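You operate a simulated robot arm through the tools that you are given. There is no shell and no other tool. Be economical: measure what you need, move in short steps, check, and stop when the job is done.

You run a simulated two-armed robot. Do the job below in one go: nothing can be reset, and whatever is moved stays where it is left.

Task
Slide the strip of the white-knob magazine's lot into slot 5.
Fine: open the round stop, hold the magazine while the strip slides in, shut the stop again.

Only the result counts: the job must be done as asked and must still hold three seconds after the hand-in. Knocking over, shifting, dropping, spilling or breaking anything else fails it.

Robot
Two 7-joint arms with two-finger parallel grippers on one trunk, on a base that drives. Base frame: it is fixed to the floor where the robot stands at the start and does not move with it; the origin is under the middle of the robot, x ahead of it, y to its left, z up. Readings come in m, rad, newtons and seconds.
The left shoulder is at the start at [0.07, 0.163, 1.145], the right one opposite. With the tool pointing down near the work surface each hand reaches from about 0.4 to 0.88 m from the robot's upright axis, wherever it stands, measured 20 degrees to its own side. Places, roughly: round white-knob stop [0.5, 0.2, 0.9]; slot 5 of the white-knob magazine [0.5, 0.4, 0.9]. Payload 3.43 kg a hand.
Tool frame (each hand has its own): the origin (TCP) lies between the finger pads and is the grasp point; the fingertips stand 0.034 m ahead of it; z points along the fingers, y is the line along which they close. Largest opening 0.128 m; finger width 0.024, thickness 0.012; the body of the gripper, 0.048 by 0.13 m, starts 0.096 m behind the TCP.
Orientation is that of the tool frame in the base frame, as a unit quaternion [x, y, z, w]. With the fingers straight down and closing along the base's y, the tool's x points along the base's -x, its y along +y and its z along -z.

Tools
- The arms move only by the tool step_arm. It takes "left_deltas", "right_deltas" or both (then of equal length, played together; a hand with none holds still); each is a list of rows, each a list of 7 numbers: the turn, a rotation vector about the tool's x, y, z in rad, then the shift along the tool's x, y, z in m, then the closure in counts, from 0 (fully open) to 255 (shut). In form: [[wx, wy, wz, x, y, z, grip], ...]. A call has 1 to 8 rows; each row shifts and turns the commanded pose from where the row before left it, along the tool's axes as they then stand. Rows are played at 5 a second. More than 0.05 m and 0.15 rad between two rows, or a gripper value outside its range, and nothing of the call is played. A pose out of reach is approached as far as the arm can. The call stops where the force on the tool passes 50 N (or 10 N more than at its start, if that is more) or the arm is blocked; 0.2 s more then pass. Each finger travels about 0.153 m/s and halts on what it meets, pressing with about 32 N; the grip force reading is that of the motor and also rises with nothing between the fingers. The clock runs only during rows and for 0.2 s after the last one: add rows that do not move to give the fingers time. It gives the time, the measured TCP pose, the force on the tool (base axes), the opening and the grip force at its end, in the units of the frame above (readings bear some noise), with the torque about the TCP (base axes, N m) and any sound that the robot's microphone picked up.
- Cameras (640 x 400 px; columns grow to the right, rows downward): "scene" is now at [0.1337, 0.0182, 1.373]; the picture's right is [0.21, -0.98, 0.00], its down [-0.58, -0.13, -0.80] and it looks along [0.79, 0.17, -0.60] (base axes); focal length 253 px, centre (320, 200). "left" rides on the left gripper at [0.076, 0.011, -0.16] in its tool frame; the picture's right is [-0.15, 0.99, 0.00], its down [-0.88, -0.13, -0.46] and it looks along [-0.45, -0.07, 0.89] (tool axes); focal length 234 px, centre (320, 200). "right" rides on the right gripper at [0.076, -0.011, -0.16] in its tool frame; the picture's right is [0.15, 0.99, 0.00], its down [-0.88, 0.13, -0.46] and it looks along [-0.45, 0.07, 0.89] (tool axes); focal length 234 px, centre (320, 200). There is no depth. A picture from a camera that has moved, and an enlarged one, comes with that camera's place and axes in the base frame and with its lens.
- grab_frame(camera): a new picture of that camera. No time passes.
- raise_lower(by): slides the trunk up (or, below 0, down) by that many m; the arms and the scene camera ride with it, the base frame stays. It gives what a move gives, with no picture.
- steer(legs): drives the robot by 1 to 6 legs, each [ahead, left, turn to the left] in m, m and rad, along the robot's own axes; the way and the turn of a leg run together, so that a leg with both is an arc; at most 1.5 m and 3.142 rad a leg. The arms and the cameras ride along, it lands a little off, and it stops where it bumps. It gives what a move gives.
- head_to(pan, tilt): turns the head with the scene camera to pan (to the left, within 1.501 rad either way) and tilt (down, from -0.506 to 1.204), counted from straight ahead of the robot. It gives what a move gives.
- close_up(camera, box): a new picture of the part [left, top, right, bottom] of that camera's present view, enlarged. No time passes.
- finish_job(): hands the job in; it is judged then, once.

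Work in short steps. Places have to be worked out from the pictures, the camera data and where the tool is seen: move nearer, look again, correct. Check each grasp and each placing, and mend what went wrong. You have 120 turns and 100 pictures in all, those below and enlarged ones among them. Open the grippers and draw the arms clear of the work before you hand the job in, unless the task says otherwise; then end with one line.

The tools are called after "Emit:" as name(argument=value, ...) on one line, values as JSON. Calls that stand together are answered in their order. step_arm: Moves the arms, as the interface text tells. Its arguments: {"type":"object","properties":{"left_deltas":{"type":"array","items":{"type":"array","items":{"type":"number"}}},"right_deltas":{"type":"array","items":{"type":"array","items":{"type":"number"}}}},"required":[]} The other tools are called the same way: raise_lower (by) slides the trunk up or down; steer (legs) drives the base; head_to (pan, tilt) turns the head that bears the scene camera; grab_frame (camera) takes a picture; close_up (camera, box) takes an enlarged picture of a part of a camera's view; finish_job () hands the job in.

At the start:

```text
time: 0.0
left_eef_pos: [0.5913, 0.3462, 1.1279]
left_orientation: [0.0, 1.0, -0.001, 0.0]
left_wrist_force: [-0.8, -0.6, 0.5]
left_torque: [0.01, -0.01, 0.0]
left_opening: 0.1281
left_gripper_force: 0.1
right_eef_pos: [0.5091, -0.1135, 1.1279]
right_orientation: [0.0, 1.0, 0.0, 0.0]
right_wrist_force: [-0.1, -0.6, -0.8]
right_torque: [0.03, 0.03, 0.01]
right_opening: 0.1281
right_gripper_force: 0.0
trunk travel left (down, up): [-0.625, 0.315]
robot x, y, heading: [-0.0001, 0.0003, -0.001]
head pan, tilt: [0.213, 0.639]
```

scene: 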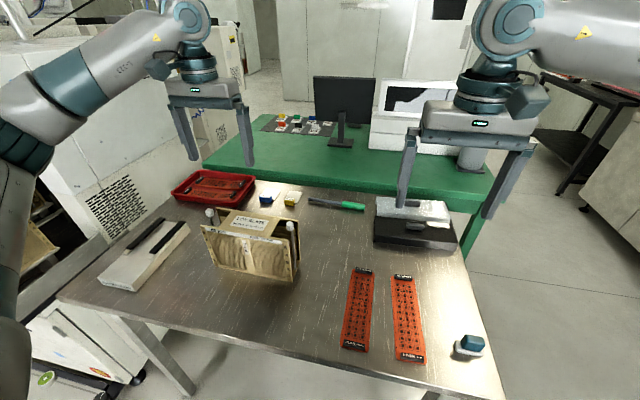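
right: 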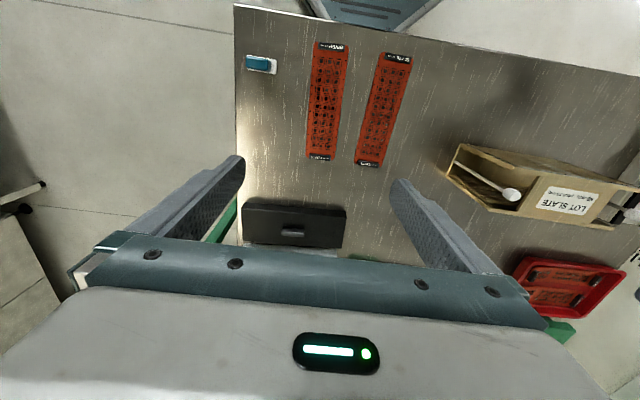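
left: 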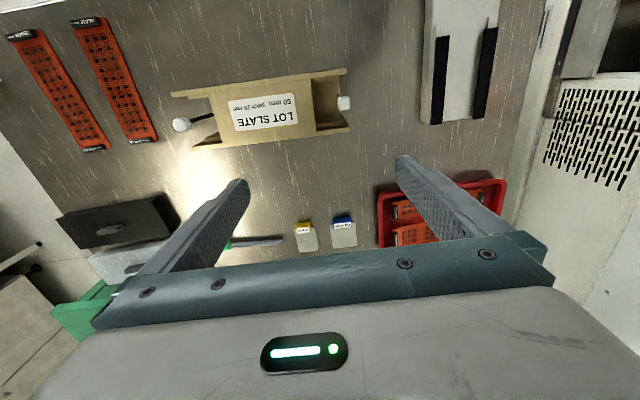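

I see a magazine with two white knobs, labelled "LOT SLATE", and two loose strips on the table plus some in a red tray. I'll enlarge the magazine and the strips to read the labels.

Emit:
close_up(camera="scene", box=[180, 190, 320, 300])

Emit:
close_up(camera="scene", box=[320, 250, 500, 370])

Emit:
close_up(camera="left", box=[160, 50, 370, 170])

```text
3.64 times, centred on (250, 245) of scene
camera zoom: at [0.1337, 0.0182, 1.373], right [0.21, -0.98, 0.0], down [-0.58, -0.13, -0.8], along [0.79, 0.17, -0.6], focal length 919 px, centre (574, 36)
```

zoom: 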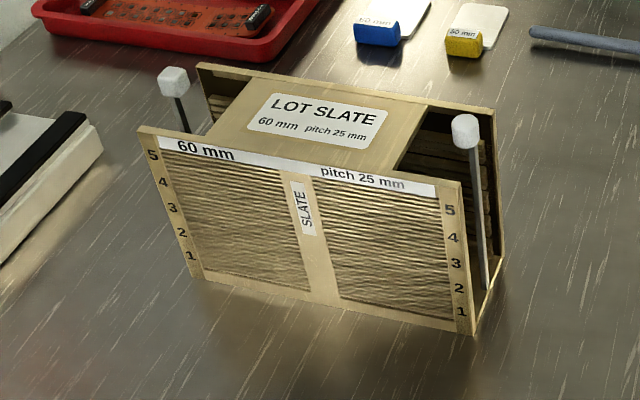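

```text
3.33 times, centred on (410, 310) of scene
camera zoom: at [0.1337, 0.0182, 1.373], right [0.21, -0.98, 0.0], down [-0.58, -0.13, -0.8], along [0.79, 0.17, -0.6], focal length 842 px, centre (20, -167)
```

zoom: 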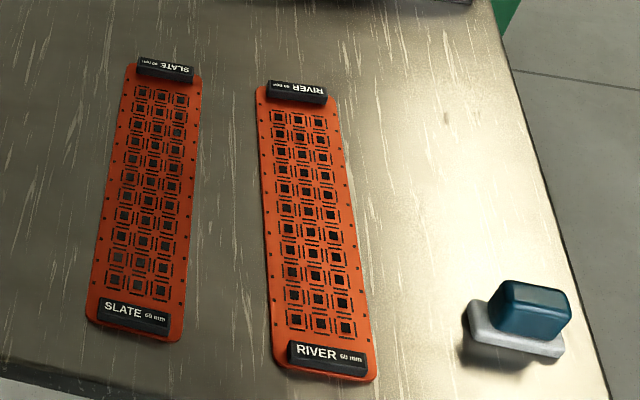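

```text
3.05 times, centred on (265, 110) of left
camera zoom: at [0.5154, 0.3574, 1.2858], right [0.15, 0.99, 0.0], down [0.88, -0.13, 0.46], along [0.45, -0.07, -0.89], focal length 714 px, centre (488, 474)
```

zoom: 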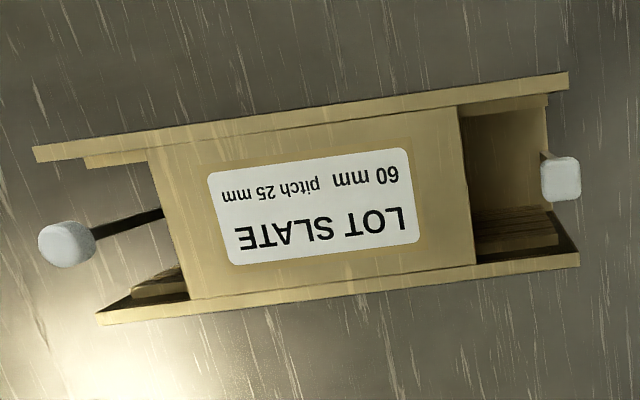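

The magazine is LOT SLATE, 60 mm; the matching SLATE strip lies at about [0.48, 0, 0.82] along x. Next I'll look closer at the round-knob stop on the right end (y≈0.17) and the tray contents.

Emit:
close_up(camera="right", box=[430, 130, 640, 250])

Emit:
close_up(camera="scene", box=[160, 160, 380, 220])

Emit:
close_up(camera="scene", box=[260, 205, 310, 285])

```text
3.05 times, centred on (535, 190) of right
camera zoom: at [0.4329, -0.1233, 1.2881], right [-0.15, 0.99, 0.0], down [0.88, 0.13, 0.46], along [0.45, 0.07, -0.89], focal length 714 px, centre (-335, 230)
```

zoom: 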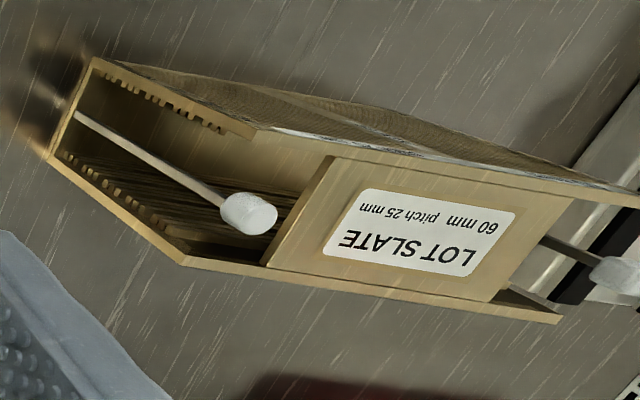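

```text
2.91 times, centred on (270, 190) of scene
camera zoom: at [0.1337, 0.0182, 1.373], right [0.21, -0.98, 0.0], down [-0.58, -0.13, -0.8], along [0.79, 0.17, -0.6], focal length 735 px, centre (466, 229)
```

zoom: 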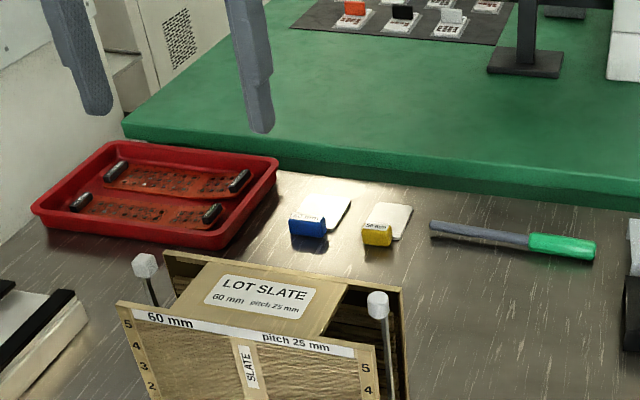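

```text
5.00 times, centred on (285, 245) of scene
camera zoom: at [0.1337, 0.0182, 1.373], right [0.21, -0.98, 0.0], down [-0.58, -0.13, -0.8], along [0.79, 0.17, -0.6], focal length 1264 px, centre (495, -25)
```

zoom: 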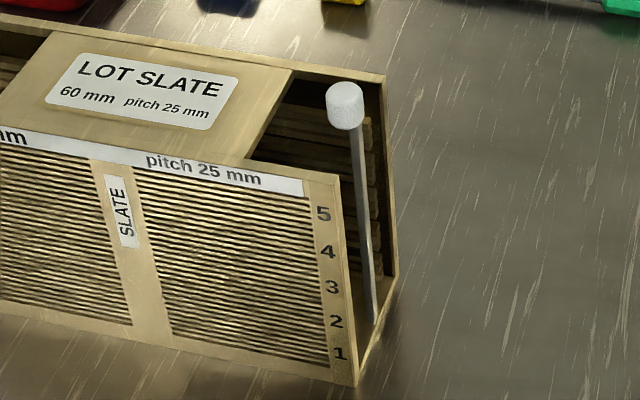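

The stop is a rod standing in the mouth, round knob at about [0.540, 0.176, 0.978]. The magazine spans x 0.505–0.576, y 0.17–0.39, top z≈0.968. I'll turn the left hand to close along x above the magazine, staying high.

Emit:
step_arm(left_deltas=[[0, 0, 0, 0.025, -0.023, 0, 0], [0, 0, 0, 0.025, -0.023, 0, 0], [0, 0, 0.1455, 0, 0, 0, 0], [0, 0, 0.1455, 0, 0, 0, 0], [0, 0, 0.1455, 0, 0, 0, 0], [0, 0, 0.1455, 0, 0, 0, 0], [0, 0, 0.1455, 0, 0, 0, 0], [0, 0, 0.1455, 0, 0, 0, 0]])

Emit:
step_arm(left_deltas=[[0, 0, 0.1455, 0, 0, 0, 0], [0, 0, 0.1455, 0, 0, 0, 0], [0, 0, 0.1455, 0, 0, 0, 0], [0, 0, 0.1455, 0, 0, 0, 0], [0, 0, 0.1455, 0, 0, 0, 0], [0, 0, 0, 0, 0, 0, 0]])

Emit:
grab_frame(camera="left")

```text
time: 1.8
left_eef_pos: [0.5415, 0.2997, 1.1277]
left_orientation: [0.424, 0.906, 0.0, 0.0]
left_wrist_force: [0.0, 0.6, -0.8]
left_torque: [0.03, 0.0, 0.01]
left_opening: 0.1282
left_gripper_force: 0.1
right_eef_pos: [0.5092, -0.1124, 1.1279]
right_orientation: [0.0, 1.0, 0.001, 0.001]
right_wrist_force: [0.3, 0.3, 0.2]
right_torque: [-0.02, 0.01, 0.0]
right_opening: 0.1278
right_gripper_force: 0.1
trunk travel left (down, up): [-0.625, 0.315]
robot x, y, heading: [0.0001, 0.0016, 0.002]
head pan, tilt: [0.213, 0.639]
```

```text
time: 3.2
left_eef_pos: [0.4071, 0.1812, 1.106]
left_orientation: [0.717, 0.697, 0.0, 0.001]
left_wrist_force: [0.6, 0.3, 0.0]
left_torque: [-0.01, -0.01, 0.01]
left_opening: 0.128
left_gripper_force: 0.1
left hand out of reach, approached as far as the arm can: row 1, 2, 3, 4, 5
right_eef_pos: [0.5082, -0.1123, 1.1275]
right_orientation: [0.0, 1.0, 0.0, 0.0]
right_wrist_force: [-0.3, -0.3, 0.9]
right_torque: [0.04, 0.01, -0.01]
right_opening: 0.128
right_gripper_force: 0.1
trunk travel left (down, up): [-0.625, 0.315]
robot x, y, heading: [-0.0007, -0.0005, 0.004]
head pan, tilt: [0.213, 0.639]
```

```text
90 pictures are left
camera left: at [0.4178, 0.2582, 1.2633], right [0.98, -0.17, 0.0], down [-0.15, -0.88, 0.46], along [-0.08, -0.45, -0.89], focal length 234 px, centre (320, 200)
```

left: 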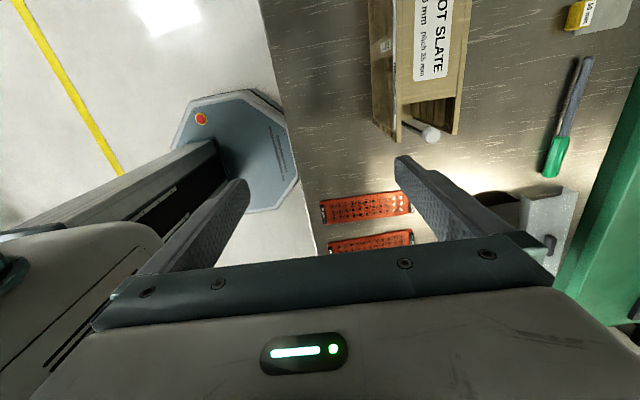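

The last rotation rows ran out of reach, so I'll turn back the other way and see where the commanded pose sits.

Emit:
step_arm(left_deltas=[[0, 0, -0.1455, 0, 0, 0, 0], [0, 0, -0.1455, 0, 0, 0, 0], [0, 0, -0.1455, 0, 0, 0, 0], [0, 0, -0.1455, 0, 0, 0, 0], [0, 0, -0.1455, 0, 0, 0, 0], [0, 0, -0.1455, 0, 0, 0, 0], [0, 0, 0, 0, 0, 0, 0]])

```text
time: 4.8
left_eef_pos: [0.4056, 0.1818, 1.1055]
left_orientation: [0.355, 0.935, 0.0, 0.0]
left_wrist_force: [-0.7, -0.5, 0.4]
left_torque: [0.0, -0.01, -0.01]
left_opening: 0.1278
left_gripper_force: 0.1
right_eef_pos: [0.5092, -0.1127, 1.1284]
right_orientation: [0.0, 1.0, 0.0, 0.0]
right_wrist_force: [-0.6, 0.5, 0.0]
right_torque: [-0.01, 0.01, 0.02]
right_opening: 0.1276
right_gripper_force: 0.0
trunk travel left (down, up): [-0.625, 0.315]
robot x, y, heading: [0.0003, -0.0012, -0.002]
head pan, tilt: [0.213, 0.639]
```

Commands follow the reached pose. I'll move back over the magazine and lower a little, then try the rotation again there.

Emit:
step_arm(left_deltas=[[0, 0, 0, -0.0057, 0.0445, 0, 0], [0, 0, 0, -0.0057, 0.0445, 0, 0], [0, 0, 0, -0.0057, 0.0445, 0, 0], [0, 0, 0, -0.0057, 0.0445, 0, 0], [0, 0, 0, 0, 0, 0.04, 0], [0, 0, 0.145, 0, 0, 0, 0], [0, 0, 0.145, 0, 0, 0, 0], [0, 0, 0.145, 0, 0, 0, 0]])

```text
time: 6.6
left_eef_pos: [0.4953, 0.2539, 1.0638]
left_orientation: [0.548, 0.836, 0.002, 0.0]
left_wrist_force: [-0.9, -0.2, -0.1]
left_torque: [0.0, -0.02, -0.01]
left_opening: 0.1277
left_gripper_force: 0.1
left hand out of reach, approached as far as the arm can: row 7, 8
right_eef_pos: [0.5083, -0.1138, 1.1289]
right_orientation: [-0.001, 1.0, 0.001, 0.0]
right_wrist_force: [0.1, 0.1, -0.2]
right_torque: [0.01, 0.0, 0.01]
right_opening: 0.1279
right_gripper_force: 0.0
trunk travel left (down, up): [-0.625, 0.315]
robot x, y, heading: [0.0028, 0.0003, 0.001]
head pan, tilt: [0.213, 0.639]
```

The positive turn is limited; I'll go the other way round (camera on the near side of y), which puts the tool x toward −y.

Emit:
step_arm(left_deltas=[[0, 0, -0.145, 0, 0, 0, 0], [0, 0, -0.145, 0, 0, 0, 0], [0, 0, -0.145, 0, 0, 0, 0], [0, 0, -0.145, 0, 0, 0, 0], [0, 0, -0.145, 0, 0, 0, 0], [0, 0, 0, -0.0048, 0.0442, 0, 0], [0, 0, 0, -0.0048, 0.0442, 0, 0], [0, 0, -0.145, 0, 0, 0, 0]])

Emit:
step_arm(left_deltas=[[0, 0, -0.145, 0, 0, 0, 0], [0, 0, -0.145, 0, 0, 0, 0], [0, 0, -0.145, 0, 0, 0, 0], [0, 0, -0.145, 0, 0, 0, 0], [0, 0, -0.145, 0, 0, 0, 0], [0, 0, -0.145, 0, 0, 0, 0], [0, 0, -0.145, 0, 0, 0, 0], [0, 0, 0, 0, 0, 0, 0]])

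```text
time: 8.4
left_eef_pos: [0.5436, 0.3296, 1.0637]
left_orientation: [0.145, 0.989, 0.0, 0.0]
left_wrist_force: [0.4, 0.2, -0.3]
left_torque: [0.01, -0.02, 0.02]
left_opening: 0.1279
left_gripper_force: 0.0
right_eef_pos: [0.5092, -0.1138, 1.1275]
right_orientation: [0.001, 1.0, -0.001, 0.0]
right_wrist_force: [0.3, -0.1, 1.0]
right_torque: [-0.01, 0.01, 0.03]
right_opening: 0.1279
right_gripper_force: 0.0
trunk travel left (down, up): [-0.625, 0.315]
robot x, y, heading: [-0.0018, 0.0015, -0.002]
head pan, tilt: [0.213, 0.639]
```

```text
time: 10.2
left_eef_pos: [0.5419, 0.331, 1.0642]
left_orientation: [-0.354, 0.935, -0.001, 0.0]
left_wrist_force: [0.1, -0.2, -0.6]
left_torque: [-0.04, 0.02, -0.02]
left_opening: 0.128
left_gripper_force: 0.1
right_eef_pos: [0.5093, -0.1128, 1.1288]
right_orientation: [0.0, 1.0, 0.001, 0.0]
right_wrist_force: [0.3, 1.1, 0.3]
right_torque: [0.0, 0.01, -0.03]
right_opening: 0.1282
right_gripper_force: 0.1
trunk travel left (down, up): [-0.625, 0.315]
robot x, y, heading: [0.0003, 0.004, 0.001]
head pan, tilt: [0.213, 0.639]
```

Reachable so far. Six more turns to line the fingers up across the magazine (yaw −1.54).

Emit:
step_arm(left_deltas=[[0, 0, -0.136, 0, 0, 0, 0], [0, 0, -0.136, 0, 0, 0, 0], [0, 0, -0.136, 0, 0, 0, 0], [0, 0, -0.136, 0, 0, 0, 0], [0, 0, -0.136, 0, 0, 0, 0], [0, 0, -0.136, 0, 0, 0, 0], [0, 0, 0, 0, 0, 0, 0]])

Emit:
grab_frame(camera="left")

Emit:
grab_frame(camera="scene")

```text
time: 11.8
left_eef_pos: [0.5413, 0.3299, 1.0625]
left_orientation: [-0.697, 0.717, 0.001, 0.001]
left_wrist_force: [1.0, 0.6, 0.3]
left_torque: [-0.02, -0.04, 0.01]
left_opening: 0.1279
left_gripper_force: 0.1
right_eef_pos: [0.5106, -0.1139, 1.1285]
right_orientation: [0.0, 1.0, 0.0, 0.0]
right_wrist_force: [0.4, -0.6, 0.2]
right_torque: [-0.03, 0.0, -0.01]
right_opening: 0.1279
right_gripper_force: 0.1
trunk travel left (down, up): [-0.625, 0.315]
robot x, y, heading: [0.0011, -0.0024, 0.002]
head pan, tilt: [0.213, 0.639]
```

```text
89 pictures are left
camera left: at [0.5277, 0.2562, 1.2226], right [-0.98, 0.18, 0.0], down [0.16, 0.88, 0.46], along [0.08, 0.45, -0.89], focal length 234 px, centre (320, 200)
```

left: 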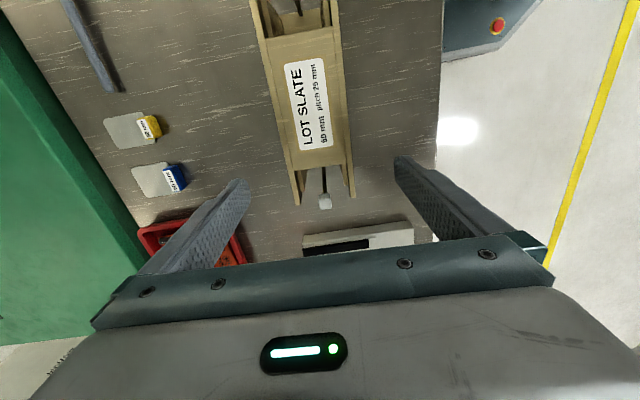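

```text
88 pictures are left
camera scene: at [0.1337, 0.0182, 1.373], right [0.21, -0.98, 0.0], down [-0.58, -0.13, -0.8], along [0.79, 0.17, -0.6], focal length 253 px, centre (320, 200)
```

scene: 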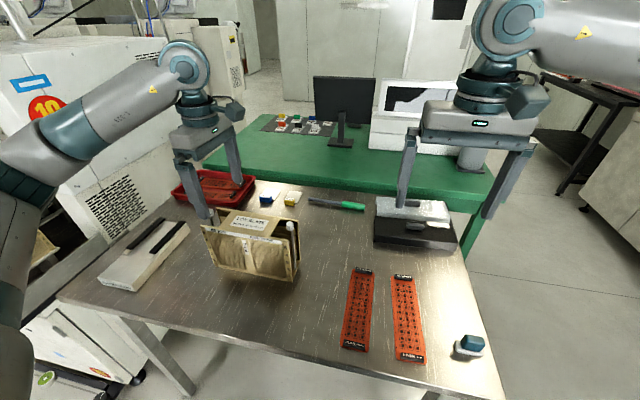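

The hand is aligned and centred over the magazine at y=0.33. Lower 0.118 m so the fingers straddle the walls, still open.

Emit:
step_arm(left_deltas=[[0, 0, 0, 0, 0, 0.04, 0], [0, 0, 0, 0, 0, 0.04, 0], [0, 0, 0, 0, 0, 0.037, 0], [0, 0, 0, 0, 0, 0, 0]])

Emit:
grab_frame(camera="left")

```text
time: 12.8
left_eef_pos: [0.5423, 0.3311, 0.9468]
left_orientation: [-0.696, 0.718, 0.0, 0.0]
left_wrist_force: [0.6, 0.5, 0.3]
left_torque: [-0.01, 0.02, 0.01]
left_opening: 0.1283
left_gripper_force: 0.1
right_eef_pos: [0.508, -0.1131, 1.1293]
right_orientation: [0.0, 1.0, 0.0, 0.0]
right_wrist_force: [1.0, 0.5, -0.4]
right_torque: [0.04, 0.01, 0.01]
right_opening: 0.128
right_gripper_force: 0.1
trunk travel left (down, up): [-0.625, 0.315]
robot x, y, heading: [-0.0032, 0.0016, 0.004]
head pan, tilt: [0.213, 0.639]
```

```text
87 pictures are left
camera left: at [0.5277, 0.2566, 1.1053], right [-0.98, 0.18, 0.0], down [0.16, 0.88, 0.46], along [0.08, 0.45, -0.89], focal length 234 px, centre (320, 200)
```

left: 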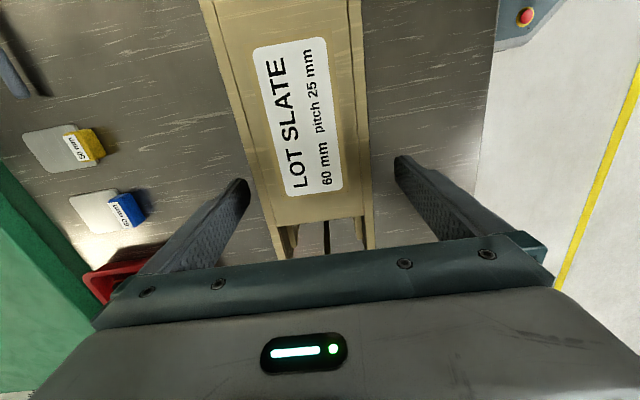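

Fingers straddle the walls cleanly; close on the magazine.

Emit:
step_arm(left_deltas=[[0, 0, 0, 0, 0, 0, 90], [0, 0, 0, 0, 0, 0, 110], [0, 0, 0, 0, 0, 0, 160], [0, 0, 0, 0, 0, 0, 160]])

Emit:
grab_frame(camera="left")

Emit:
close_up(camera="scene", box=[180, 190, 320, 300])

```text
time: 13.8
left_eef_pos: [0.5412, 0.3311, 0.9471]
left_orientation: [-0.696, 0.718, 0.0, 0.0]
left_wrist_force: [2.4, 0.2, 0.8]
left_torque: [-0.13, -0.04, 0.13]
left_opening: 0.0747
left_gripper_force: 32.4
right_eef_pos: [0.5084, -0.1135, 1.1285]
right_orientation: [0.0, 1.0, 0.0, 0.0]
right_wrist_force: [0.3, 0.1, -0.3]
right_torque: [0.01, -0.01, 0.02]
right_opening: 0.1281
right_gripper_force: 0.0
trunk travel left (down, up): [-0.625, 0.315]
robot x, y, heading: [0.0007, 0.0004, 0.004]
head pan, tilt: [0.213, 0.639]
```

```text
86 pictures are left
camera left: at [0.5282, 0.2569, 1.1053], right [-0.98, 0.18, 0.0], down [0.16, 0.88, 0.46], along [0.08, 0.45, -0.89], focal length 234 px, centre (320, 200)
```

left: 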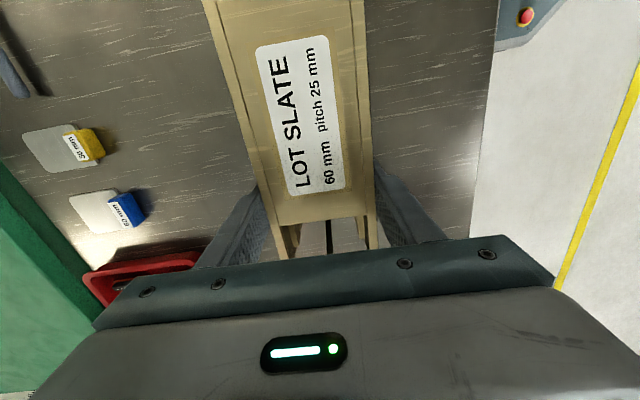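

```text
3.64 times, centred on (250, 245) of scene
camera zoom: at [0.134, 0.0183, 1.373], right [0.21, -0.98, 0.0], down [-0.58, -0.13, -0.8], along [0.78, 0.17, -0.6], focal length 919 px, centre (574, 36)
```

zoom: 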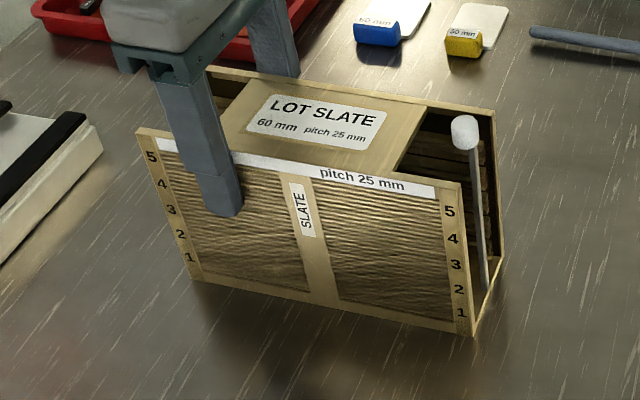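

The grip holds (opening 0.0747). The left camera housing at y≈0.257 would crowd the right hand, so I'll regrip 34 mm further to +y (still on the wall, ending 0.388).

Emit:
step_arm(left_deltas=[[0, 0, 0, 0, 0, 0, 50], [0, 0, 0, 0, 0, 0, 50], [0, 0, 0, -0.034, 0, 0, 50], [0, 0, 0, 0, 0, 0, 50], [0, 0, 0, 0, 0, 0, 100], [0, 0, 0, 0, 0, 0, 160], [0, 0, 0, 0, 0, 0, 160]])

Emit:
grab_frame(camera="scene")

```text
time: 15.4
left_eef_pos: [0.5433, 0.3663, 0.9471]
left_orientation: [-0.695, 0.719, 0.0, 0.0]
left_wrist_force: [1.7, -0.4, 0.6]
left_torque: [-0.14, 0.09, -0.01]
left_opening: 0.0749
left_gripper_force: 31.8
right_eef_pos: [0.5099, -0.1132, 1.1285]
right_orientation: [0.0, 1.0, 0.0, -0.001]
right_wrist_force: [-0.7, -0.2, 0.7]
right_torque: [0.02, 0.01, -0.01]
right_opening: 0.1282
right_gripper_force: 0.0
trunk travel left (down, up): [-0.625, 0.315]
robot x, y, heading: [-0.0026, 0.0028, 0.0]
head pan, tilt: [0.213, 0.639]
```

```text
84 pictures are left
camera scene: at [0.1338, 0.018, 1.373], right [0.21, -0.98, 0.0], down [-0.58, -0.13, -0.8], along [0.79, 0.17, -0.6], focal length 253 px, centre (320, 200)
```

scene: 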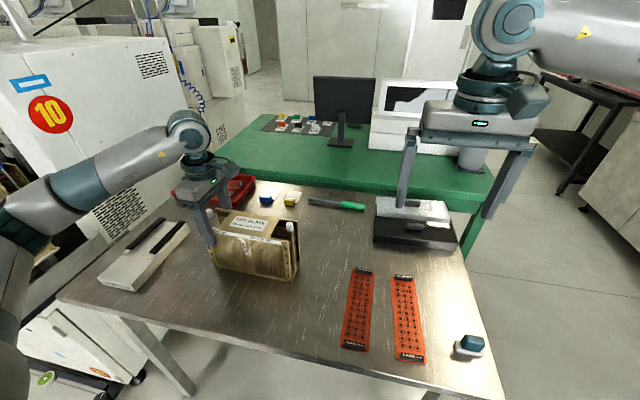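

Magazine regripped. Now bring the right hand near the stop, staying above and to the right of it, to look closely.

Emit:
step_arm(right_deltas=[[0, 0, 0, 0.002, 0.0427, 0.0096, 100], [0, 0, 0, 0.002, 0.0427, 0.0096, 160], [0, 0, 0, 0.002, 0.0427, 0.0096, 165], [0, 0, 0, 0.002, 0.0427, 0.0096, 165], [0, 0, 0, 0.002, 0.0427, 0.0096, 165], [0, 0, 0, 0, 0, 0, 165]])

Emit:
grab_frame(camera="right")

```text
time: 16.8
left_eef_pos: [0.5433, 0.3654, 0.9486]
left_orientation: [-0.696, 0.718, 0.0, 0.0]
left_wrist_force: [-0.2, -1.4, 1.4]
left_torque: [0.55, -0.14, 0.02]
left_opening: 0.0749
left_gripper_force: 31.8
right_eef_pos: [0.4998, 0.0991, 1.0809]
right_orientation: [0.0, 1.0, 0.0, -0.001]
right_wrist_force: [0.5, -0.4, 0.4]
right_torque: [-0.01, 0.02, 0.0]
right_opening: 0.0453
right_gripper_force: 0.1
trunk travel left (down, up): [-0.625, 0.315]
robot x, y, heading: [0.0008, -0.0006, -0.0]
head pan, tilt: [0.213, 0.639]
```

```text
83 pictures are left
camera right: at [0.4237, 0.09, 1.2402], right [-0.14, 0.99, 0.0], down [0.88, 0.13, 0.46], along [0.45, 0.07, -0.89], focal length 234 px, centre (320, 200)
```

right: 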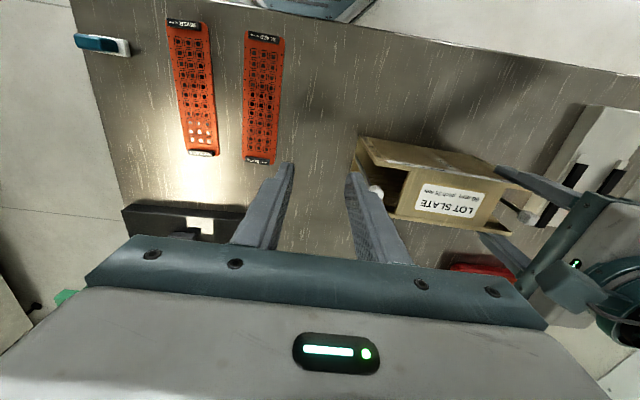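

Zoom in on the stop here.

Emit:
close_up(camera="right", box=[340, 120, 540, 240])

Emit:
close_up(camera="right", box=[345, 130, 405, 215])

```text
3.20 times, centred on (440, 180) of right
camera zoom: at [0.4237, 0.09, 1.2402], right [-0.14, 0.99, 0.0], down [0.88, 0.13, 0.46], along [0.45, 0.07, -0.89], focal length 749 px, centre (-64, 264)
```

zoom: 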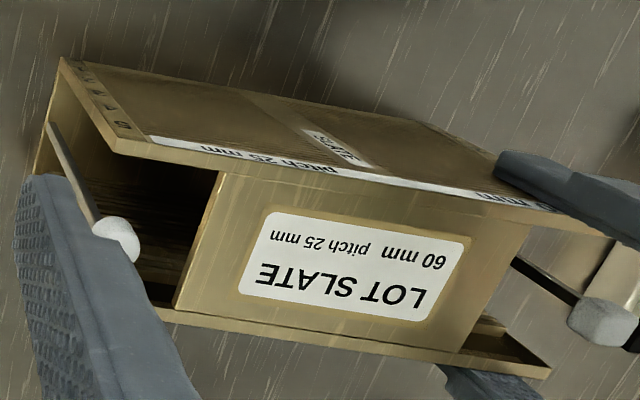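

```text
4.71 times, centred on (375, 172) of right
camera zoom: at [0.4237, 0.09, 1.2402], right [-0.14, 0.99, 0.0], down [0.88, 0.13, 0.46], along [0.45, 0.07, -0.89], focal length 1102 px, centre (61, 329)
```

zoom: 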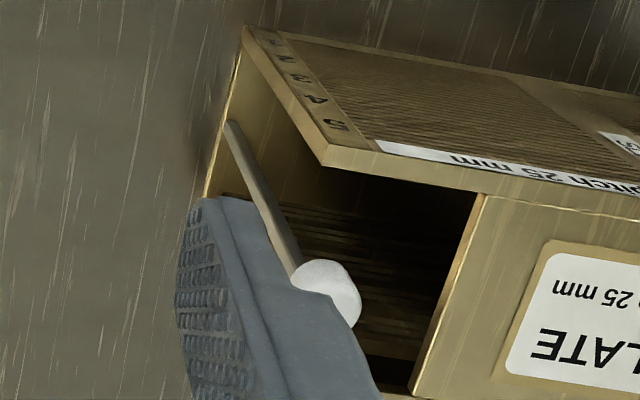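

Position the right hand above the knob, fingers opened 45 mm, tips still above the knob top, and check centring.

Emit:
step_arm(right_deltas=[[0, 0, 0, -0.02, 0.0385, 0.005, 165], [0, 0, 0, -0.02, 0.0385, 0.005, 165], [0, 0, 0, 0, 0, 0.02, 165], [0, 0, 0, 0, 0, 0, 165]])

Emit:
grab_frame(camera="right")

Emit:
close_up(camera="scene", box=[180, 130, 380, 300])

```text
time: 17.8
left_eef_pos: [0.5426, 0.365, 0.9478]
left_orientation: [-0.696, 0.718, 0.0, 0.0]
left_wrist_force: [0.4, -1.3, 1.1]
left_torque: [0.53, 0.09, 0.0]
left_opening: 0.075
left_gripper_force: 32.2
right_eef_pos: [0.5393, 0.1768, 1.0511]
right_orientation: [0.0, 1.0, 0.0, 0.0]
right_wrist_force: [-0.9, 0.4, -0.1]
right_torque: [-0.02, 0.0, 0.0]
right_opening: 0.0451
right_gripper_force: 0.0
trunk travel left (down, up): [-0.625, 0.315]
robot x, y, heading: [0.0008, -0.0018, 0.006]
head pan, tilt: [0.213, 0.639]
```

```text
80 pictures are left
camera right: at [0.4635, 0.1668, 1.2099], right [-0.15, 0.99, 0.0], down [0.88, 0.13, 0.46], along [0.45, 0.07, -0.89], focal length 234 px, centre (320, 200)
```

right: 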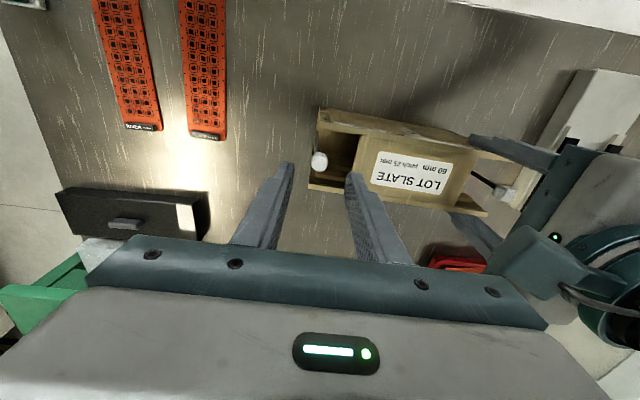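

```text
2.35 times, centred on (280, 215) of scene
camera zoom: at [0.1335, 0.0181, 1.373], right [0.21, -0.98, 0.0], down [-0.58, -0.13, -0.8], along [0.79, 0.17, -0.6], focal length 595 px, centre (414, 165)
```

zoom: 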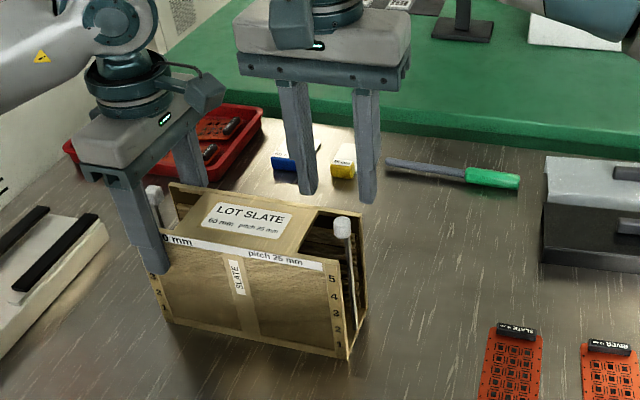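

Knob confirmed at about [0.538, 0.177]. Lower 48 mm and close on the knob.

Emit:
step_arm(right_deltas=[[0, 0, 0, 0.001, 0, 0.025, 165], [0, 0, 0, 0.001, 0, 0.023, 165], [0, 0, 0, 0, 0, 0, 165], [0, 0, 0, 0, 0, 0, 200], [0, 0, 0, 0, 0, 0, 240], [0, 0, 0, 0, 0, 0, 240]])

Emit:
close_up(camera="scene", box=[180, 130, 380, 300])

```text
time: 19.2
left_eef_pos: [0.5428, 0.3655, 0.9477]
left_orientation: [-0.696, 0.718, 0.0, 0.0]
left_wrist_force: [0.3, 8.1, 2.2]
left_torque: [-0.4, -0.04, 0.04]
left_opening: 0.075
left_gripper_force: 32.5
right_eef_pos: [0.5387, 0.1772, 1.0015]
right_orientation: [0.0, 1.0, 0.0, 0.0]
right_wrist_force: [-0.9, -11.3, 0.6]
right_torque: [-0.28, -0.1, 0.02]
right_opening: 0.0161
right_gripper_force: 32.0
trunk travel left (down, up): [-0.625, 0.315]
robot x, y, heading: [-0.0003, -0.0034, -0.001]
head pan, tilt: [0.213, 0.639]
```

```text
2.35 times, centred on (280, 215) of scene
camera zoom: at [0.1337, 0.018, 1.373], right [0.21, -0.98, 0.0], down [-0.58, -0.13, -0.8], along [0.79, 0.17, -0.6], focal length 595 px, centre (414, 165)
```

zoom: 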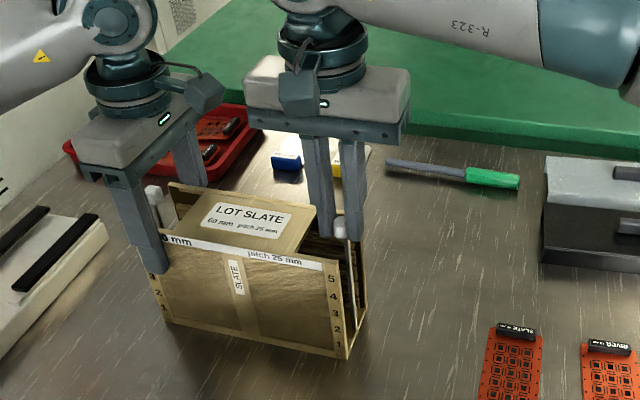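

Knob gripped (16 mm), with a small sideways load; ease 2 mm toward −y and try a gentle lift of a few mm.

Emit:
step_arm(right_deltas=[[0, 0, 0, 0, -0.002, 0, 240], [0, 0, 0, 0, 0, -0.002, 240], [0, 0, 0, 0, 0, -0.002, 240], [0, 0, 0, 0, 0, -0.002, 240]])

```text
time: 20.2
left_eef_pos: [0.5441, 0.3642, 0.9489]
left_orientation: [-0.695, 0.719, -0.001, -0.001]
left_wrist_force: [-1.4, -6.1, 10.4]
left_torque: [-0.94, 0.01, -0.25]
left_opening: 0.075
left_gripper_force: 32.1
right_eef_pos: [0.5376, 0.1774, 1.0072]
right_orientation: [0.001, 1.0, 0.0, 0.0]
right_wrist_force: [2.2, 6.6, -12.2]
right_torque: [0.01, 0.07, 0.03]
right_opening: 0.0162
right_gripper_force: 31.7
trunk travel left (down, up): [-0.625, 0.315]
robot x, y, heading: [0.0017, -0.0024, 0.002]
head pan, tilt: [0.213, 0.639]
```

The lift shows 12 N down on the right and ~10 N up on the left: the load goes through the magazine. Check whether the pin moved, slipped, or the magazine tilted.

Emit:
close_up(camera="scene", box=[240, 200, 310, 290])

Emit:
close_up(camera="right", box=[280, 80, 440, 220])

```text
4.44 times, centred on (275, 245) of scene
camera zoom: at [0.1339, 0.0186, 1.373], right [0.21, -0.98, 0.0], down [-0.58, -0.13, -0.8], along [0.79, 0.17, -0.6], focal length 1123 px, centre (520, 0)
```

zoom: 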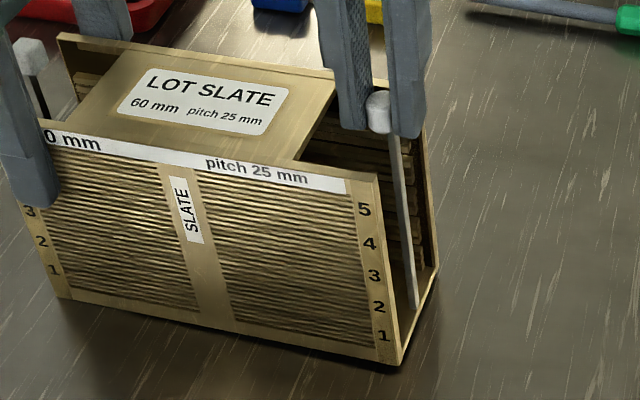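

```text
2.86 times, centred on (360, 150) of right
camera zoom: at [0.4612, 0.1659, 1.1675], right [-0.15, 0.99, 0.0], down [0.88, 0.13, 0.45], along [0.45, 0.07, -0.89], focal length 669 px, centre (206, 343)
```

zoom: 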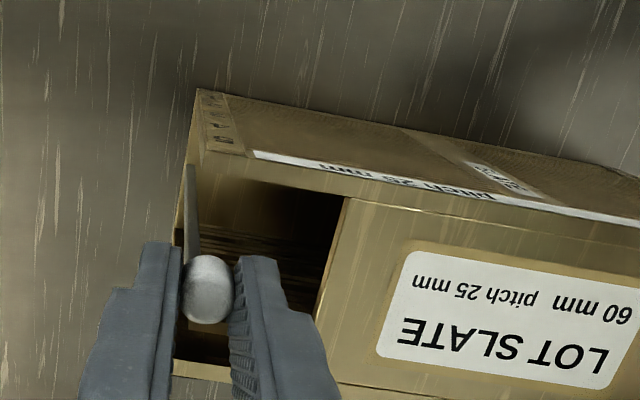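

The right end of the magazine seems to have lifted with the pin, so it isn't a simple pull. Lower back, ease the grip to re-centre, and check forces.

Emit:
step_arm(right_deltas=[[0, 0, 0, 0, 0, 0.003, 240], [0, 0, 0, 0, 0, 0.003, 240], [0, 0, 0, 0, 0, 0.001, 240], [0, 0, 0, 0, 0, 0, 200], [0, 0, 0, 0, 0, 0, 200], [0, 0, 0, 0, 0, 0, 200]])

Emit:
close_up(camera="scene", box=[240, 200, 310, 290])

Emit:
close_up(camera="right", box=[280, 80, 440, 220])

```text
time: 21.6
left_eef_pos: [0.5435, 0.3661, 0.947]
left_orientation: [-0.696, 0.718, 0.001, -0.001]
left_wrist_force: [0.2, 0.7, -2.8]
left_torque: [0.77, -0.1, 0.06]
left_opening: 0.0748
left_gripper_force: 32.3
right_eef_pos: [0.5377, 0.1768, 1.0021]
right_orientation: [0.0, 1.0, 0.0, 0.0]
right_wrist_force: [-0.2, -0.2, -0.5]
right_torque: [-0.03, 0.02, 0.0]
right_opening: 0.0276
right_gripper_force: 0.0
trunk travel left (down, up): [-0.625, 0.315]
robot x, y, heading: [0.001, 0.0013, -0.001]
head pan, tilt: [0.213, 0.639]
```

```text
4.44 times, centred on (275, 245) of scene
camera zoom: at [0.134, 0.0186, 1.3729], right [0.21, -0.98, 0.0], down [-0.58, -0.13, -0.8], along [0.78, 0.17, -0.6], focal length 1123 px, centre (520, 0)
```

zoom: 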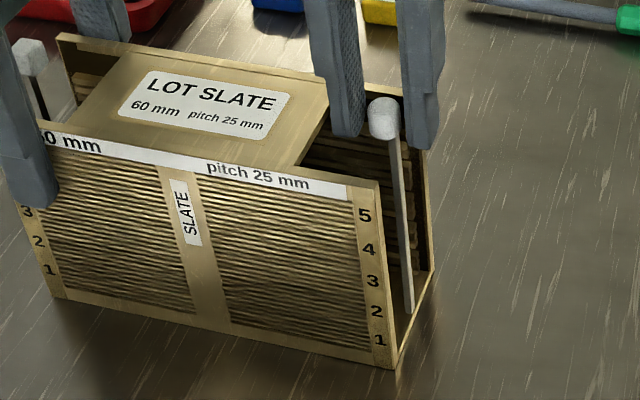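

```text
2.86 times, centred on (360, 150) of right
camera zoom: at [0.4614, 0.1656, 1.1608], right [-0.15, 0.99, 0.0], down [0.88, 0.13, 0.46], along [0.45, 0.07, -0.89], focal length 669 px, centre (206, 343)
```

zoom: 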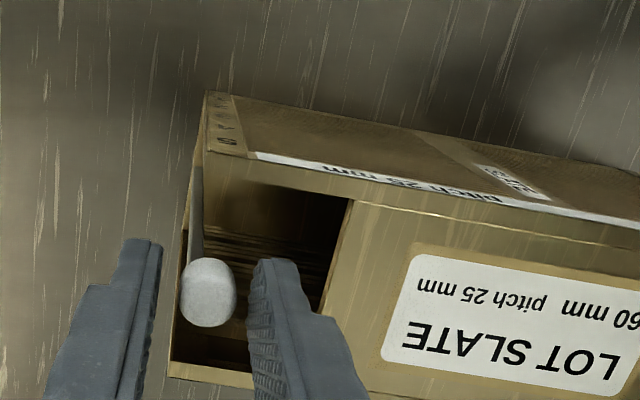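

The magazine is back down. Next test: push the knob outward (−y) with the inner finger in small steps, watching force.

Emit:
step_arm(right_deltas=[[0, 0, 0, 0, -0.004, 0, 200], [0, 0, 0, 0, -0.004, 0, 200], [0, 0, 0, 0, -0.002, 0, 200], [0, 0, 0, 0, -0.002, 0, 200]])

Emit:
close_up(camera="right", box=[280, 80, 440, 220])

```text
time: 22.6
left_eef_pos: [0.5429, 0.364, 0.9483]
left_orientation: [-0.694, 0.72, -0.001, -0.001]
left_wrist_force: [-1.5, -15.1, -3.4]
left_torque: [0.7, -0.12, -0.13]
left_opening: 0.0749
left_gripper_force: 31.4
right_eef_pos: [0.5373, 0.164, 1.0018]
right_orientation: [0.0, 1.0, 0.001, 0.001]
right_wrist_force: [0.4, 13.8, -1.3]
right_torque: [0.41, 0.01, 0.01]
right_opening: 0.0363
right_gripper_force: 8.0
trunk travel left (down, up): [-0.625, 0.315]
robot x, y, heading: [-0.0005, 0.0001, 0.005]
head pan, tilt: [0.213, 0.639]
```

```text
2.86 times, centred on (360, 150) of right
camera zoom: at [0.4612, 0.1538, 1.1608], right [-0.15, 0.99, 0.0], down [0.88, 0.13, 0.46], along [0.45, 0.07, -0.89], focal length 669 px, centre (206, 343)
```

zoom: 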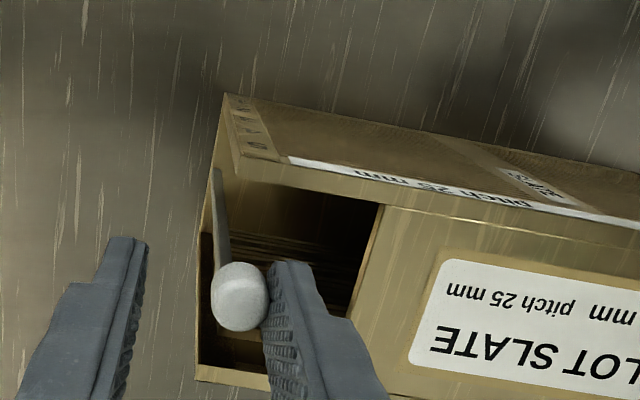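

The rod is stiff in y too. Next test: recentre, grip the knob and turn it about its axis, watching torque and sound.

Emit:
step_arm(right_deltas=[[0, 0, 0, 0, 0.006, 0, 200], [0, 0, 0, 0, 0.005, 0, 200], [0, 0, 0, 0, 0, 0, 200], [0, 0, 0, 0, 0, 0, 245], [0, 0, 0, 0, 0, 0, 245], [0, 0, 0.1, 0, 0, 0, 245], [0, 0, 0.1, 0, 0, 0, 245], [0, 0, 0.1, 0, 0, 0, 245]])

Emit:
close_up(camera="right", box=[280, 80, 440, 220])

```text
time: 24.4
left_eef_pos: [0.5432, 0.3649, 0.9468]
left_orientation: [-0.696, 0.718, 0.0, 0.0]
left_wrist_force: [0.9, -16.1, -4.6]
left_torque: [0.67, -0.07, 0.05]
left_opening: 0.0747
left_gripper_force: 32.4
right_eef_pos: [0.537, 0.1747, 1.001]
right_orientation: [0.15, 0.989, 0.0, -0.001]
right_wrist_force: [-0.8, 16.6, 0.3]
right_torque: [0.45, 0.11, 0.16]
right_opening: 0.0158
right_gripper_force: 32.2
trunk travel left (down, up): [-0.625, 0.315]
robot x, y, heading: [-0.0036, -0.0002, -0.003]
head pan, tilt: [0.213, 0.639]
```

```text
2.86 times, centred on (360, 150) of right
camera zoom: at [0.4614, 0.188, 1.1609], right [0.15, 0.99, 0.0], down [0.88, -0.14, 0.45], along [0.45, -0.07, -0.89], focal length 669 px, centre (206, 343)
```

zoom: 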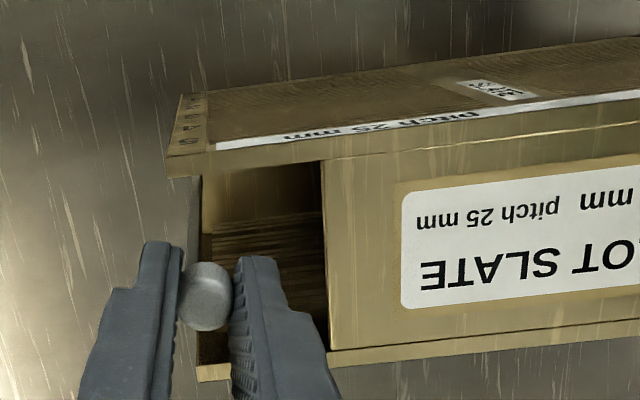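

The torque (0.16 N·m) resists in this direction, with a side load from a 1.5 mm offset. Undo, recentre, and try turning the other way.

Emit:
step_arm(right_deltas=[[0, 0, 0, 0, 0, 0, 200], [0, 0, -0.15, 0, 0, 0, 200], [0, 0, -0.15, 0, 0.0018, 0, 200], [0, 0, 0, 0, 0, 0, 245], [0, 0, 0, 0, 0, 0, 245], [0, 0, -0.1, 0, 0, 0, 245], [0, 0, -0.1, 0, 0, 0, 245], [0, 0, -0.1, 0, 0, 0, 245]])

Emit:
close_up(camera="right", box=[280, 80, 440, 220])

```text
time: 26.2
left_eef_pos: [0.5424, 0.3661, 0.9495]
left_orientation: [-0.695, 0.719, 0.001, 0.0]
left_wrist_force: [0.2, 12.7, -0.8]
left_torque: [-0.84, -0.1, 0.06]
left_opening: 0.0748
left_gripper_force: 31.8
right_eef_pos: [0.5387, 0.1761, 1.0016]
right_orientation: [-0.15, 0.989, -0.001, 0.0]
right_wrist_force: [-0.4, -13.9, -1.2]
right_torque: [-0.44, 0.1, -0.11]
right_opening: 0.0157
right_gripper_force: 32.4
trunk travel left (down, up): [-0.625, 0.315]
robot x, y, heading: [-0.0003, -0.001, -0.003]
head pan, tilt: [0.213, 0.639]
```

```text
2.86 times, centred on (360, 150) of right
camera zoom: at [0.4686, 0.1439, 1.161], right [-0.43, 0.9, 0.0], down [0.8, 0.39, 0.45], along [0.41, 0.2, -0.89], focal length 669 px, centre (206, 343)
```

zoom: 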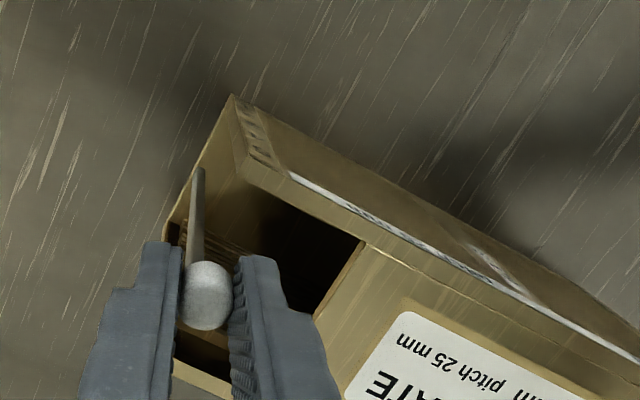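

Neither turn direction gives freely. Next test: grip again upright and probe along x (sideways across the mouth).

Emit:
step_arm(right_deltas=[[0, 0, 0, 0, 0, 0, 200], [0, 0, 0.15, 0, 0, 0, 200], [0, 0, 0.15, 0, -0.0008, 0, 200], [0, 0, 0, 0, 0, 0, 245], [0, 0, 0, 0, 0, 0, 245], [0, 0, 0, 0.002, 0, 0, 245], [0, 0, 0, 0.002, 0, 0, 245], [0, 0, 0, 0.002, 0, 0, 245]])

Emit:
close_up(camera="right", box=[280, 80, 440, 220])

```text
time: 28.0
left_eef_pos: [0.5424, 0.3654, 0.9485]
left_orientation: [-0.695, 0.719, 0.001, 0.0]
left_wrist_force: [-7.9, 0.9, -1.1]
left_torque: [-0.19, -0.31, -1.55]
left_opening: 0.075
left_gripper_force: 31.6
right_eef_pos: [0.5324, 0.1753, 1.0029]
right_orientation: [0.001, 1.0, -0.001, -0.001]
right_wrist_force: [10.1, -1.5, 1.4]
right_torque: [-0.05, -0.52, -0.05]
right_opening: 0.0159
right_gripper_force: 32.2
trunk travel left (down, up): [-0.625, 0.315]
robot x, y, heading: [-0.0008, -0.002, 0.002]
head pan, tilt: [0.213, 0.639]
```

```text
2.86 times, centred on (360, 150) of right
camera zoom: at [0.4565, 0.1652, 1.1611], right [-0.14, 0.99, 0.0], down [0.88, 0.13, 0.46], along [0.45, 0.07, -0.89], focal length 669 px, centre (206, 343)
```

zoom: 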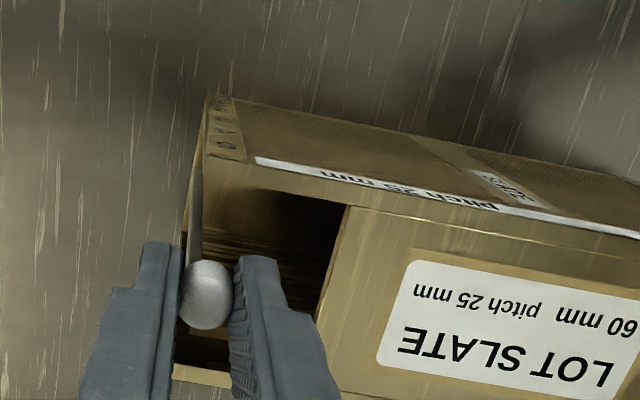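

The rod is rigid in x as well. I'll let go, back off, and tilt the right hand so its camera looks into the mouth at the rod's foot.

Emit:
step_arm(right_deltas=[[0, 0, 0, -0.005, 0, 0, 200], [0, 0, 0, 0, 0, 0, 200], [0, 0, 0, 0, 0, -0.045, 200], [0, 0, 0, 0.006, -0.042, 0, 200], [0, 0, 0, 0.006, -0.042, 0, 200], [0, 0, 0, 0, -0.042, 0, 200], [-0.14, 0, 0, 0, 0, 0, 200], [-0.14, 0, 0, 0, 0, 0, 200]])

Emit:
step_arm(right_deltas=[[-0.14, 0, 0, 0, 0, 0, 200], [-0.14, 0, 0, 0, 0, 0, 200], [-0.14, 0, 0, 0, 0, 0, 200], [0, 0, 0, 0, 0, 0, 200]])

Emit:
grab_frame(camera="right")

```text
time: 29.8
left_eef_pos: [0.5441, 0.3655, 0.947]
left_orientation: [-0.696, 0.718, 0.001, 0.0]
left_wrist_force: [0.4, -0.4, -4.7]
left_torque: [0.18, -0.03, 0.0]
left_opening: 0.0746
left_gripper_force: 32.0
right_eef_pos: [0.5257, 0.0489, 1.0465]
right_orientation: [0.0, 0.99, 0.14, -0.001]
right_wrist_force: [0.1, -0.3, 1.1]
right_torque: [0.0, 0.02, -0.01]
right_opening: 0.0278
right_gripper_force: 0.1
trunk travel left (down, up): [-0.625, 0.315]
robot x, y, heading: [-0.0057, 0.0021, -0.005]
head pan, tilt: [0.213, 0.639]
```

```text
time: 30.8
left_eef_pos: [0.5434, 0.3662, 0.9475]
left_orientation: [-0.696, 0.718, -0.001, 0.0]
left_wrist_force: [-0.1, 0.2, -2.4]
left_torque: [-0.03, -0.09, 0.02]
left_opening: 0.0748
left_gripper_force: 31.5
right_eef_pos: [0.5238, 0.0492, 1.0465]
right_orientation: [0.0, 0.939, 0.343, 0.0]
right_wrist_force: [0.5, -0.1, 0.5]
right_torque: [-0.02, 0.0, 0.0]
right_opening: 0.0278
right_gripper_force: 0.0
trunk travel left (down, up): [-0.625, 0.315]
robot x, y, heading: [0.0014, 0.0006, -0.002]
head pan, tilt: [0.213, 0.639]
```

```text
69 pictures are left
camera right: at [0.4484, -0.0604, 1.1615], right [-0.15, 0.76, 0.64], down [0.88, -0.19, 0.43], along [0.45, 0.62, -0.64], focal length 234 px, centre (320, 200)
```

right: 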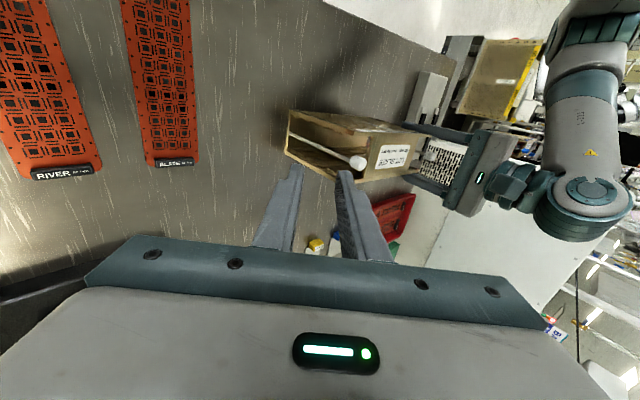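

Now zoom on the mouth.

Emit:
close_up(camera="right", box=[270, 95, 430, 195])

Emit:
close_up(camera="right", box=[275, 100, 375, 185])

```text
4.00 times, centred on (350, 145) of right
camera zoom: at [0.4484, -0.0604, 1.1615], right [-0.15, 0.76, 0.64], down [0.88, -0.19, 0.43], along [0.45, 0.62, -0.64], focal length 937 px, centre (200, 420)
```

zoom: 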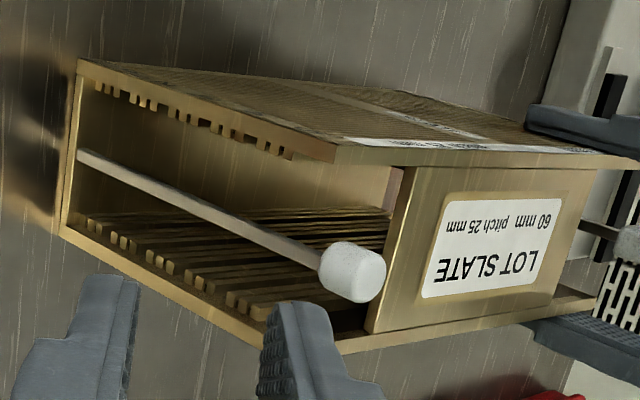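

```text
4.71 times, centred on (325, 142) of right
camera zoom: at [0.4484, -0.0604, 1.1615], right [-0.15, 0.76, 0.64], down [0.88, -0.19, 0.43], along [0.45, 0.62, -0.64], focal length 1102 px, centre (296, 471)
```

zoom: 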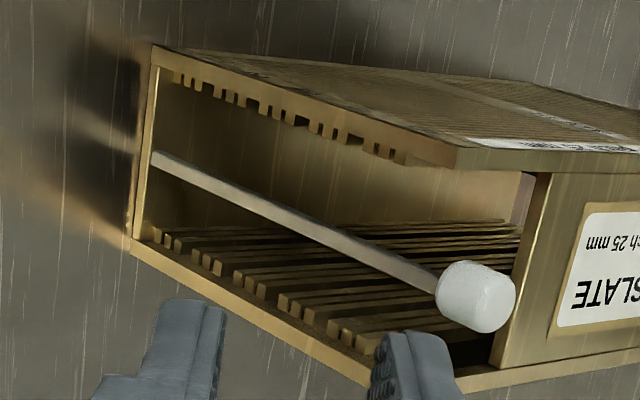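

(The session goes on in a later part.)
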